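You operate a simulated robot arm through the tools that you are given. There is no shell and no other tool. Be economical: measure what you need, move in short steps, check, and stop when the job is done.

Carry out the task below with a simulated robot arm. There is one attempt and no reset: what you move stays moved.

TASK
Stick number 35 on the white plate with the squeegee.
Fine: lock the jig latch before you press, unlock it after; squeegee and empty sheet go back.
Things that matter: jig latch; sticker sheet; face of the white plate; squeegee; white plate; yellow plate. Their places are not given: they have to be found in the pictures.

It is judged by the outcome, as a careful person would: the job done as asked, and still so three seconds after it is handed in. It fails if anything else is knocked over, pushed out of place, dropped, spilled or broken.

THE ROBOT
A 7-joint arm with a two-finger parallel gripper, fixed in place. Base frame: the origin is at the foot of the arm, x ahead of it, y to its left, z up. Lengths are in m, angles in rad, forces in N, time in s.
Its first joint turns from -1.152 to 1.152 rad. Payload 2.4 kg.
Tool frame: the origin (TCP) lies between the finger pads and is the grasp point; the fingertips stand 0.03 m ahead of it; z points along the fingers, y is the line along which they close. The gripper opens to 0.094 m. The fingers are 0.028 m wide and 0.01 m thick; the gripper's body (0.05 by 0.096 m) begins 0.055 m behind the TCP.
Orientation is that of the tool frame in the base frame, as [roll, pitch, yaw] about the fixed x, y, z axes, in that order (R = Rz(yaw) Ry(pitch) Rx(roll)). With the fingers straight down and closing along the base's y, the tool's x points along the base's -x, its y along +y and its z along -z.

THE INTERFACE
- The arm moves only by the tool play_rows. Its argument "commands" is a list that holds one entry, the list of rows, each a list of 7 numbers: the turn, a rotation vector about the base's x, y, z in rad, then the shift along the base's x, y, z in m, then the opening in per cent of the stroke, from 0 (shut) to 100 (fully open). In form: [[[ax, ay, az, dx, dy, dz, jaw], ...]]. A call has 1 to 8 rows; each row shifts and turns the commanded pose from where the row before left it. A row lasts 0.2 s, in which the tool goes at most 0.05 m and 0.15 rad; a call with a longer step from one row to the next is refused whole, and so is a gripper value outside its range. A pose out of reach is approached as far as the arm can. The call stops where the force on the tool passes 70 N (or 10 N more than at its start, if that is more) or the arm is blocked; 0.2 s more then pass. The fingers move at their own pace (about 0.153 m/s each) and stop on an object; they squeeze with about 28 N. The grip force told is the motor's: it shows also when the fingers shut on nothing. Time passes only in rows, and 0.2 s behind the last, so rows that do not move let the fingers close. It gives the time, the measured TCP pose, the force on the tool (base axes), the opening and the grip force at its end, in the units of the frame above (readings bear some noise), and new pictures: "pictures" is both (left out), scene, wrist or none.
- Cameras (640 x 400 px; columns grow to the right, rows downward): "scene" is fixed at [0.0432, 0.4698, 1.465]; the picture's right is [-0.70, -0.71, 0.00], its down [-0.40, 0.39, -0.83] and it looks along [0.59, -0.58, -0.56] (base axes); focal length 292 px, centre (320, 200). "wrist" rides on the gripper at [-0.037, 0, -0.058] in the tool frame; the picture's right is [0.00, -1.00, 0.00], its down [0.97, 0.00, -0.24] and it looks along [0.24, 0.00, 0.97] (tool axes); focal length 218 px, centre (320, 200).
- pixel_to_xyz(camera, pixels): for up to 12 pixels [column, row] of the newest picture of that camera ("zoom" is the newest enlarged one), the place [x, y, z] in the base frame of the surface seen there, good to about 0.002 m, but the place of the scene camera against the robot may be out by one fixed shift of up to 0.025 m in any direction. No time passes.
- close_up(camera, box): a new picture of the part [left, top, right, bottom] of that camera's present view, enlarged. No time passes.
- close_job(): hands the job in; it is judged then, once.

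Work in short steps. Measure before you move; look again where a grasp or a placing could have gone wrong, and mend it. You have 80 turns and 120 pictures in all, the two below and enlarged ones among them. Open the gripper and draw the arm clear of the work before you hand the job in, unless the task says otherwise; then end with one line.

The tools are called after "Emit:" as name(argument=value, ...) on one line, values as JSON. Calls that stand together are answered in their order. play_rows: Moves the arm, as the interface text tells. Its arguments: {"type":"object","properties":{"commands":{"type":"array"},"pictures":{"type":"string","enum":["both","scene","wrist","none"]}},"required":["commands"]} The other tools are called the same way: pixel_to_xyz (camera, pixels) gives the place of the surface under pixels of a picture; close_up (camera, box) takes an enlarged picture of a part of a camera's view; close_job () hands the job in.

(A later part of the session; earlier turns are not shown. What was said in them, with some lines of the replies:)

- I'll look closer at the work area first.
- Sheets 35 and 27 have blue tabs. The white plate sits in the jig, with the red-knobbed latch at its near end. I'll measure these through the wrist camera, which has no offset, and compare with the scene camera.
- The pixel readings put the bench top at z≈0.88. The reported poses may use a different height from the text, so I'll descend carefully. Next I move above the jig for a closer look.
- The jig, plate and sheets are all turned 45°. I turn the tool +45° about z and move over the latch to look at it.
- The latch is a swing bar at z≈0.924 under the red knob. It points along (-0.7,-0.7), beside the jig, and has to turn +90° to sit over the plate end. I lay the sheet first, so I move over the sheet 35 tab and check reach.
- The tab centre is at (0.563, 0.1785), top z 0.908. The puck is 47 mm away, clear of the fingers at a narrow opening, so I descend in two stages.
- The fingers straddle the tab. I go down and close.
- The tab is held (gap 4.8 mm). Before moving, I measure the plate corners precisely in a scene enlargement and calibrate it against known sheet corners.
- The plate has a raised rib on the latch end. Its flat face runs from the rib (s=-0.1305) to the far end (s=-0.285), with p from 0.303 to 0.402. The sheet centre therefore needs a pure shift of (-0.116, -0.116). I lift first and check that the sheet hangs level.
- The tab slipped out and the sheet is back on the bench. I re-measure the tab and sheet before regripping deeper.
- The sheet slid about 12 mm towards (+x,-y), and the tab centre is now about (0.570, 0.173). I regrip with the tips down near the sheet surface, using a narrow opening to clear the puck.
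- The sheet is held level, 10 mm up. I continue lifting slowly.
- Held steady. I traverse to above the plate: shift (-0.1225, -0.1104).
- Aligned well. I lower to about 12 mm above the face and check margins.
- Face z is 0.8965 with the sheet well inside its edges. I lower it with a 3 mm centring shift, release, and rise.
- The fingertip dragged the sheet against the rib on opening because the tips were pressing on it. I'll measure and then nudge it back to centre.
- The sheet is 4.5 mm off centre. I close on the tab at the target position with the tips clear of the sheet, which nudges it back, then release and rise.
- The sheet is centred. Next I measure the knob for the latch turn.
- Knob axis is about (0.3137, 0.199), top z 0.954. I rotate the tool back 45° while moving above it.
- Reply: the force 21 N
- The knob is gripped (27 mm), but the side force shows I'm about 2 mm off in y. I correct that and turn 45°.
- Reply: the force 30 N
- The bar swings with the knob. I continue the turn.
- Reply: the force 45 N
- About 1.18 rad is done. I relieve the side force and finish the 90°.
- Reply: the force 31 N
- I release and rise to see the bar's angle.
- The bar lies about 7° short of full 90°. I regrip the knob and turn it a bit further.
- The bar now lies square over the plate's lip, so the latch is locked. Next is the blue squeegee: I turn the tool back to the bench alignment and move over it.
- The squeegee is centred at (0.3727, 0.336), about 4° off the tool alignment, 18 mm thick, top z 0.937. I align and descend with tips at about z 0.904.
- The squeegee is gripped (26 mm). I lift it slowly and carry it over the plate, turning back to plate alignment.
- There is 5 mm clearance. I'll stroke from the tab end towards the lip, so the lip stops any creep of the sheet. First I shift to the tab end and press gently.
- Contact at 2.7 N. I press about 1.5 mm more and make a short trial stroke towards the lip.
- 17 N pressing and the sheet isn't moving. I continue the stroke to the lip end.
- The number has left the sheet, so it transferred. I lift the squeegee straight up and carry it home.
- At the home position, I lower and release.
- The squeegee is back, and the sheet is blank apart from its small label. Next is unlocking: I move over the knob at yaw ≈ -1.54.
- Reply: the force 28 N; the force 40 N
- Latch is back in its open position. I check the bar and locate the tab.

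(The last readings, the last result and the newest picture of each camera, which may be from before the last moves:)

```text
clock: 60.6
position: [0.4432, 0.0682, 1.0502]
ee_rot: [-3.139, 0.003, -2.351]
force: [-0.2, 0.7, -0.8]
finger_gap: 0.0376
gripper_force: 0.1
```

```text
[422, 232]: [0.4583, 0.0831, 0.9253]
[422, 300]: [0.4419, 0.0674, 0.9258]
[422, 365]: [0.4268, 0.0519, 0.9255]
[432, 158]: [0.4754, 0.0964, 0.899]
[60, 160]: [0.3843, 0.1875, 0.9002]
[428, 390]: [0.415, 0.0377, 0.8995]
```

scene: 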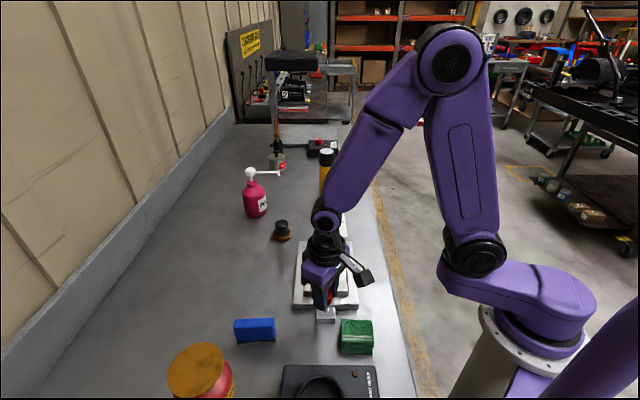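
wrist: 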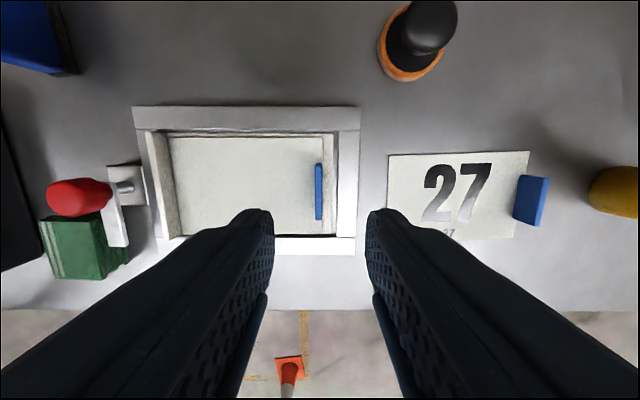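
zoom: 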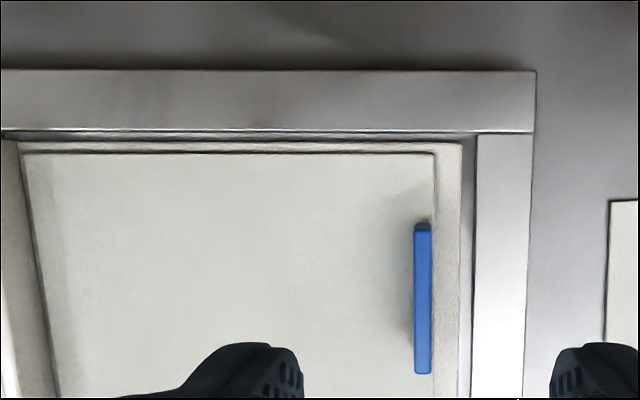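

The tab is right below the tool: (0.4426, 0.0679). I descend, grip it low, and lift slowly.

Emit:
play_rows(commands=[[[0, 0, 0, -0.0005, 0, -0.04, 35], [0, 0, 0, 0, 0, -0.045, 30], [0, 0, 0, 0, 0, -0.025, 30], [0, 0, 0, 0, 0, -0.009, 30], [0, 0, 0, 0, 0, 0, 30], [0, 0, 0, 0, 0, 0, 0], [0, 0, 0, 0, 0, 0, 0], [0, 0, 0, 0, 0, 0, 0]]], pictures="wrist")

```text
clock: 62.4
position: [0.4425, 0.0676, 0.9303]
ee_rot: [-3.139, 0.001, -2.355]
force: [0.1, 0.3, 10.2]
finger_gap: 0.0047
gripper_force: 27.6
```

wrist: 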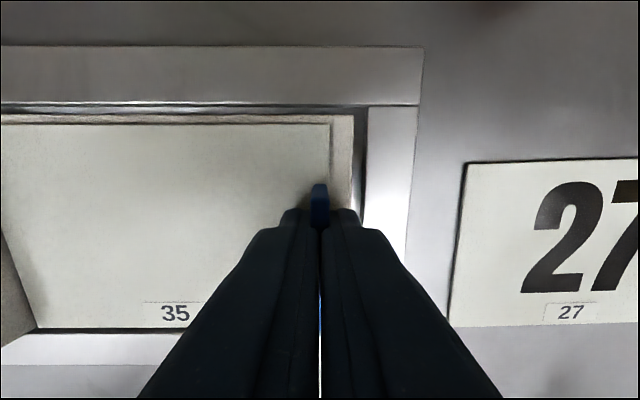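

Emit:
play_rows(commands=[[[0, 0, 0, 0, 0, 0.003, 0], [0, 0, 0, 0, 0, 0.004, 0], [0, 0, 0, 0, 0, 0.005, 0], [0, 0, 0, 0, 0, 0.006, 0], [0, 0, 0, 0, 0, 0.008, 0], [0, 0, 0, 0, 0, 0.008, 0], [0, 0, 0, 0, 0, 0.008, 0], [0, 0, 0, 0, 0, 0.003, 0]]])

Emit:
close_up(camera="scene", box=[280, 220, 370, 320])

```text
clock: 64.2
position: [0.4423, 0.0688, 0.9756]
ee_rot: [-3.14, 0.001, -2.354]
force: [-0.5, -0.2, -0.4]
finger_gap: 0.0046
gripper_force: 27.9
```

scene: 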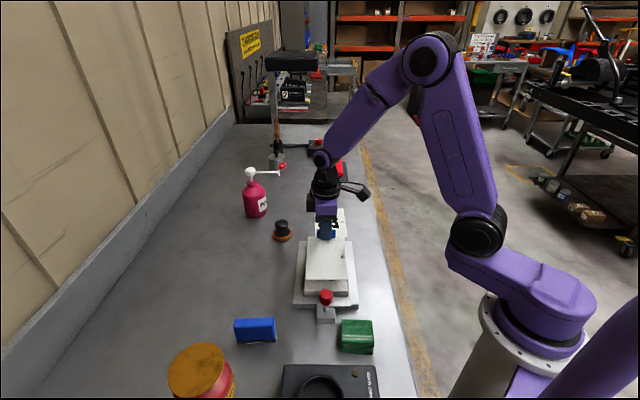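
wrist: 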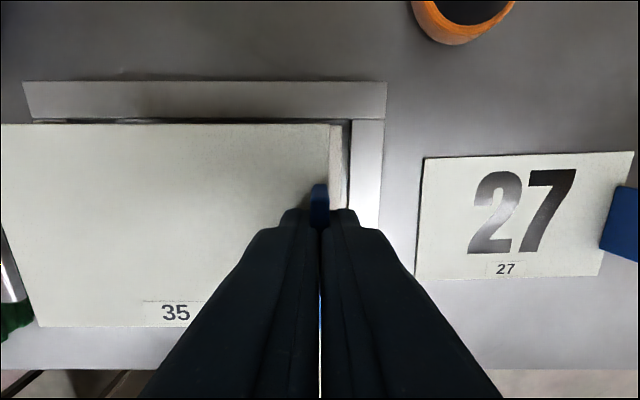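

```text
4.00 times, centred on (325, 270) of scene
```

zoom: 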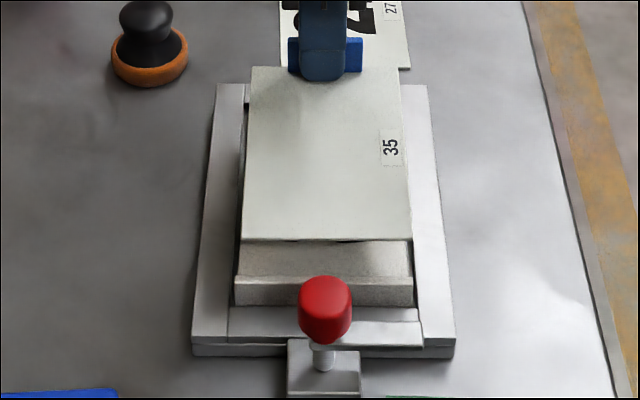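

The sheet is held level. I carry it to its original spot, with TCP target (0.563, 0.1785).

Emit:
play_rows(commands=[[[0, 0, 0, 0.008, 0.0073, 0, 0], [0, 0, 0, 0.016, 0.0145, 0, 0], [0, 0, 0, 0.0195, 0.0177, 0, 0], [0, 0, 0, 0.0195, 0.0177, 0, 0], [0, 0, 0, 0.0195, 0.0177, 0, 0], [0, 0, 0, 0.0182, 0.0166, 0, 0], [0, 0, 0, 0.013, 0.012, 0, 0], [0, 0, 0, 0.007, 0.0062, 0, 0]]])

Emit:
close_up(camera="scene", box=[270, 230, 370, 330])

```text
clock: 66.0
position: [0.5634, 0.1766, 0.9769]
ee_rot: [-3.141, 0.001, -2.357]
force: [0.5, -0.2, 0.1]
finger_gap: 0.0049
gripper_force: 28.3
```

scene: 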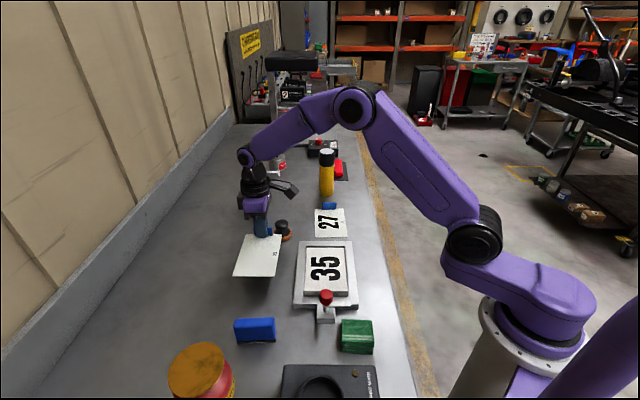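
wrist: 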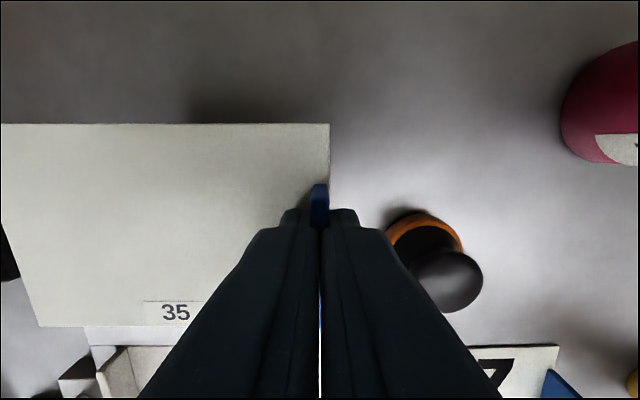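

```text
4.00 times, centred on (320, 280) of scene
```

zoom: 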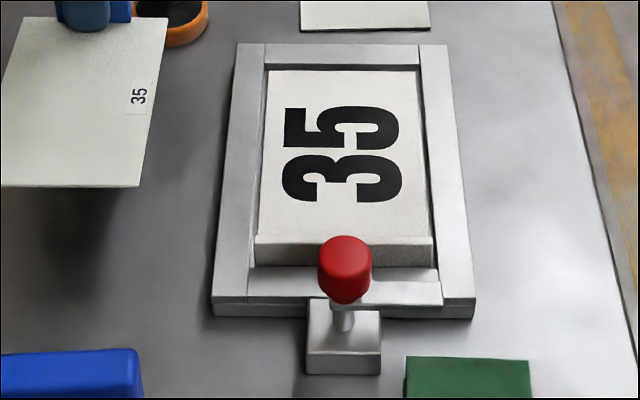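

35 is on the plate. I lower the sheet to about 1.5 mm above the bench and release there, to avoid dragging it.

Emit:
play_rows(commands=[[[0, 0, 0, 0, 0.0015, -0.01, 0], [0, 0, 0, 0, 0, -0.015, 0], [0, 0, 0, 0, 0, -0.015, 0], [0, 0, 0, 0, 0, -0.012, 0], [0, 0, 0, 0, 0, -0.007, 0], [0, 0, 0, 0, 0, -0.003, 0], [0, 0, 0, 0, 0, 0, 0]]], pictures="none")

```text
clock: 67.6
position: [0.5623, 0.179, 0.9134]
ee_rot: [-3.139, 0.001, -2.355]
force: [-2.2, -1.6, 7.6]
finger_gap: 0.0049
gripper_force: 28.2
```

Contact already; I raise about 1.5 mm and open.

Emit:
play_rows(commands=[[[0, 0, 0, 0, 0, 0.0015, 0], [0, 0, 0, 0, 0, 0.0005, 0], [0, 0, 0, 0, 0, 0, 10], [0, 0, 0, 0, 0, 0, 28], [0, 0, 0, 0, 0, 0.02, 28], [0, 0, 0, 0, 0, 0.03, 28], [0, 0, 0, -0.01, 0, 0.04, 28], [0, 0, 0, -0.02, 0, 0.04, 28]]])

Emit:
pixel_to_xyz(camera="scene", pixels=[[248, 252], [282, 253], [238, 293], [277, 294], [264, 249]])

Emit:
close_up(camera="scene", box=[220, 200, 380, 350])

```text
clock: 69.4
position: [0.5317, 0.1783, 1.0461]
ee_rot: [3.141, 0.0, -2.354]
force: [0.4, -0.2, 0.0]
finger_gap: 0.0262
gripper_force: 0.0
```

scene: 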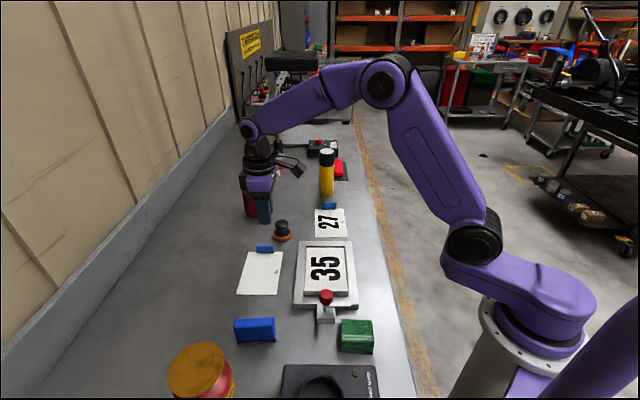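
wrist: 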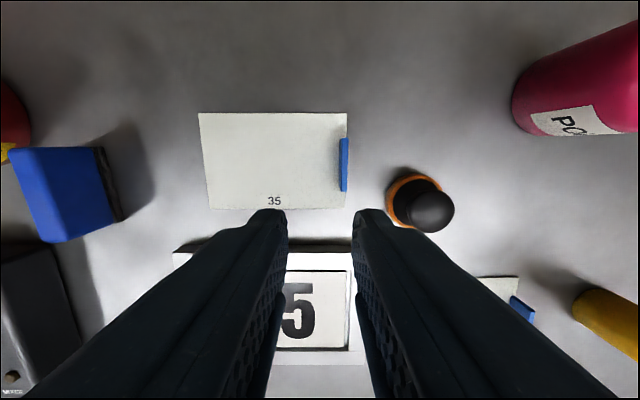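

```text
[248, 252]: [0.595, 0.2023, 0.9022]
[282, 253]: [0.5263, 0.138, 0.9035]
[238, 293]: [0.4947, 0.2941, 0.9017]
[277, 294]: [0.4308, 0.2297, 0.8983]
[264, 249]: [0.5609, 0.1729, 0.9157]
```

```text
2.67 times, centred on (300, 275) of scene
```

zoom: 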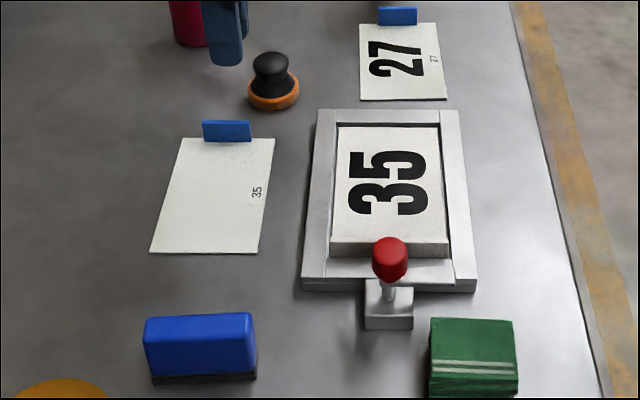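

The sheet is back where it was. I compare the latch bar with its starting view while drawing the arm up clear.

Emit:
play_rows(commands=[[[0, 0, 0, -0.02, -0.02, 0.04, 60], [0, 0, 0, -0.02, -0.02, 0.045, 60], [0, 0, 0, -0.02, -0.02, 0.04, 100], [0, 0, 0, 0, 0, 0.04, 100], [0, 0, 0, 0, 0, 0, 100]]], pictures="wrist")

Emit:
close_up(camera="scene", box=[300, 275, 360, 315])

```text
refused: row 2 steps farther than a row can; nothing moved
```

```text
10.00 times, centred on (330, 295) of scene
```

zoom: 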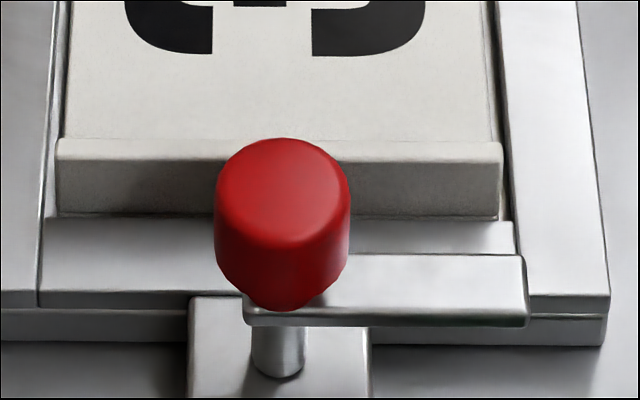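

The latch view matches the start exactly. I draw the arm up with shorter steps.

Emit:
play_rows(commands=[[[0, 0, 0, -0.01, -0.01, 0.04, 60], [0, 0, 0, -0.01, -0.01, 0.04, 60], [0, 0, 0, -0.01, -0.01, 0.04, 60], [0, 0, 0, 0, 0, 0.04, 100], [0, 0, 0, 0, 0, 0, 100]]], pictures="scene")

```text
clock: 70.6
position: [0.5021, 0.1499, 1.206]
ee_rot: [-3.14, 0.0, -2.355]
force: [-0.5, -0.6, 0.1]
finger_gap: 0.0939
gripper_force: 0.2
```

scene: 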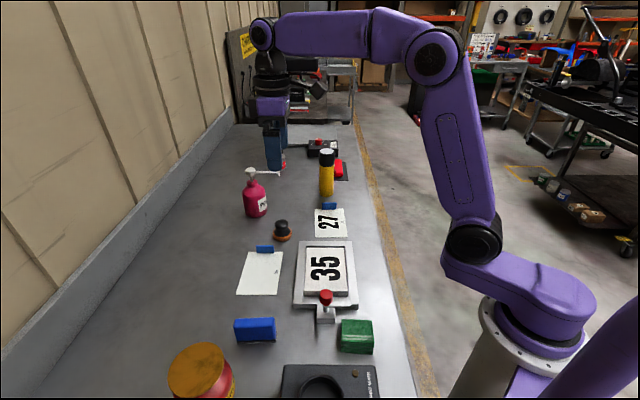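

Everything is in place and the arm is clear, so I hand in.

Emit:
close_job()

```text
The job is handed in.
```

Number 35 is stuck on the white plate; the latch was locked for the pressing and unlocked after, and the squeegee and empty sheet are back in their places. I never found the yellow plate in the pictures.
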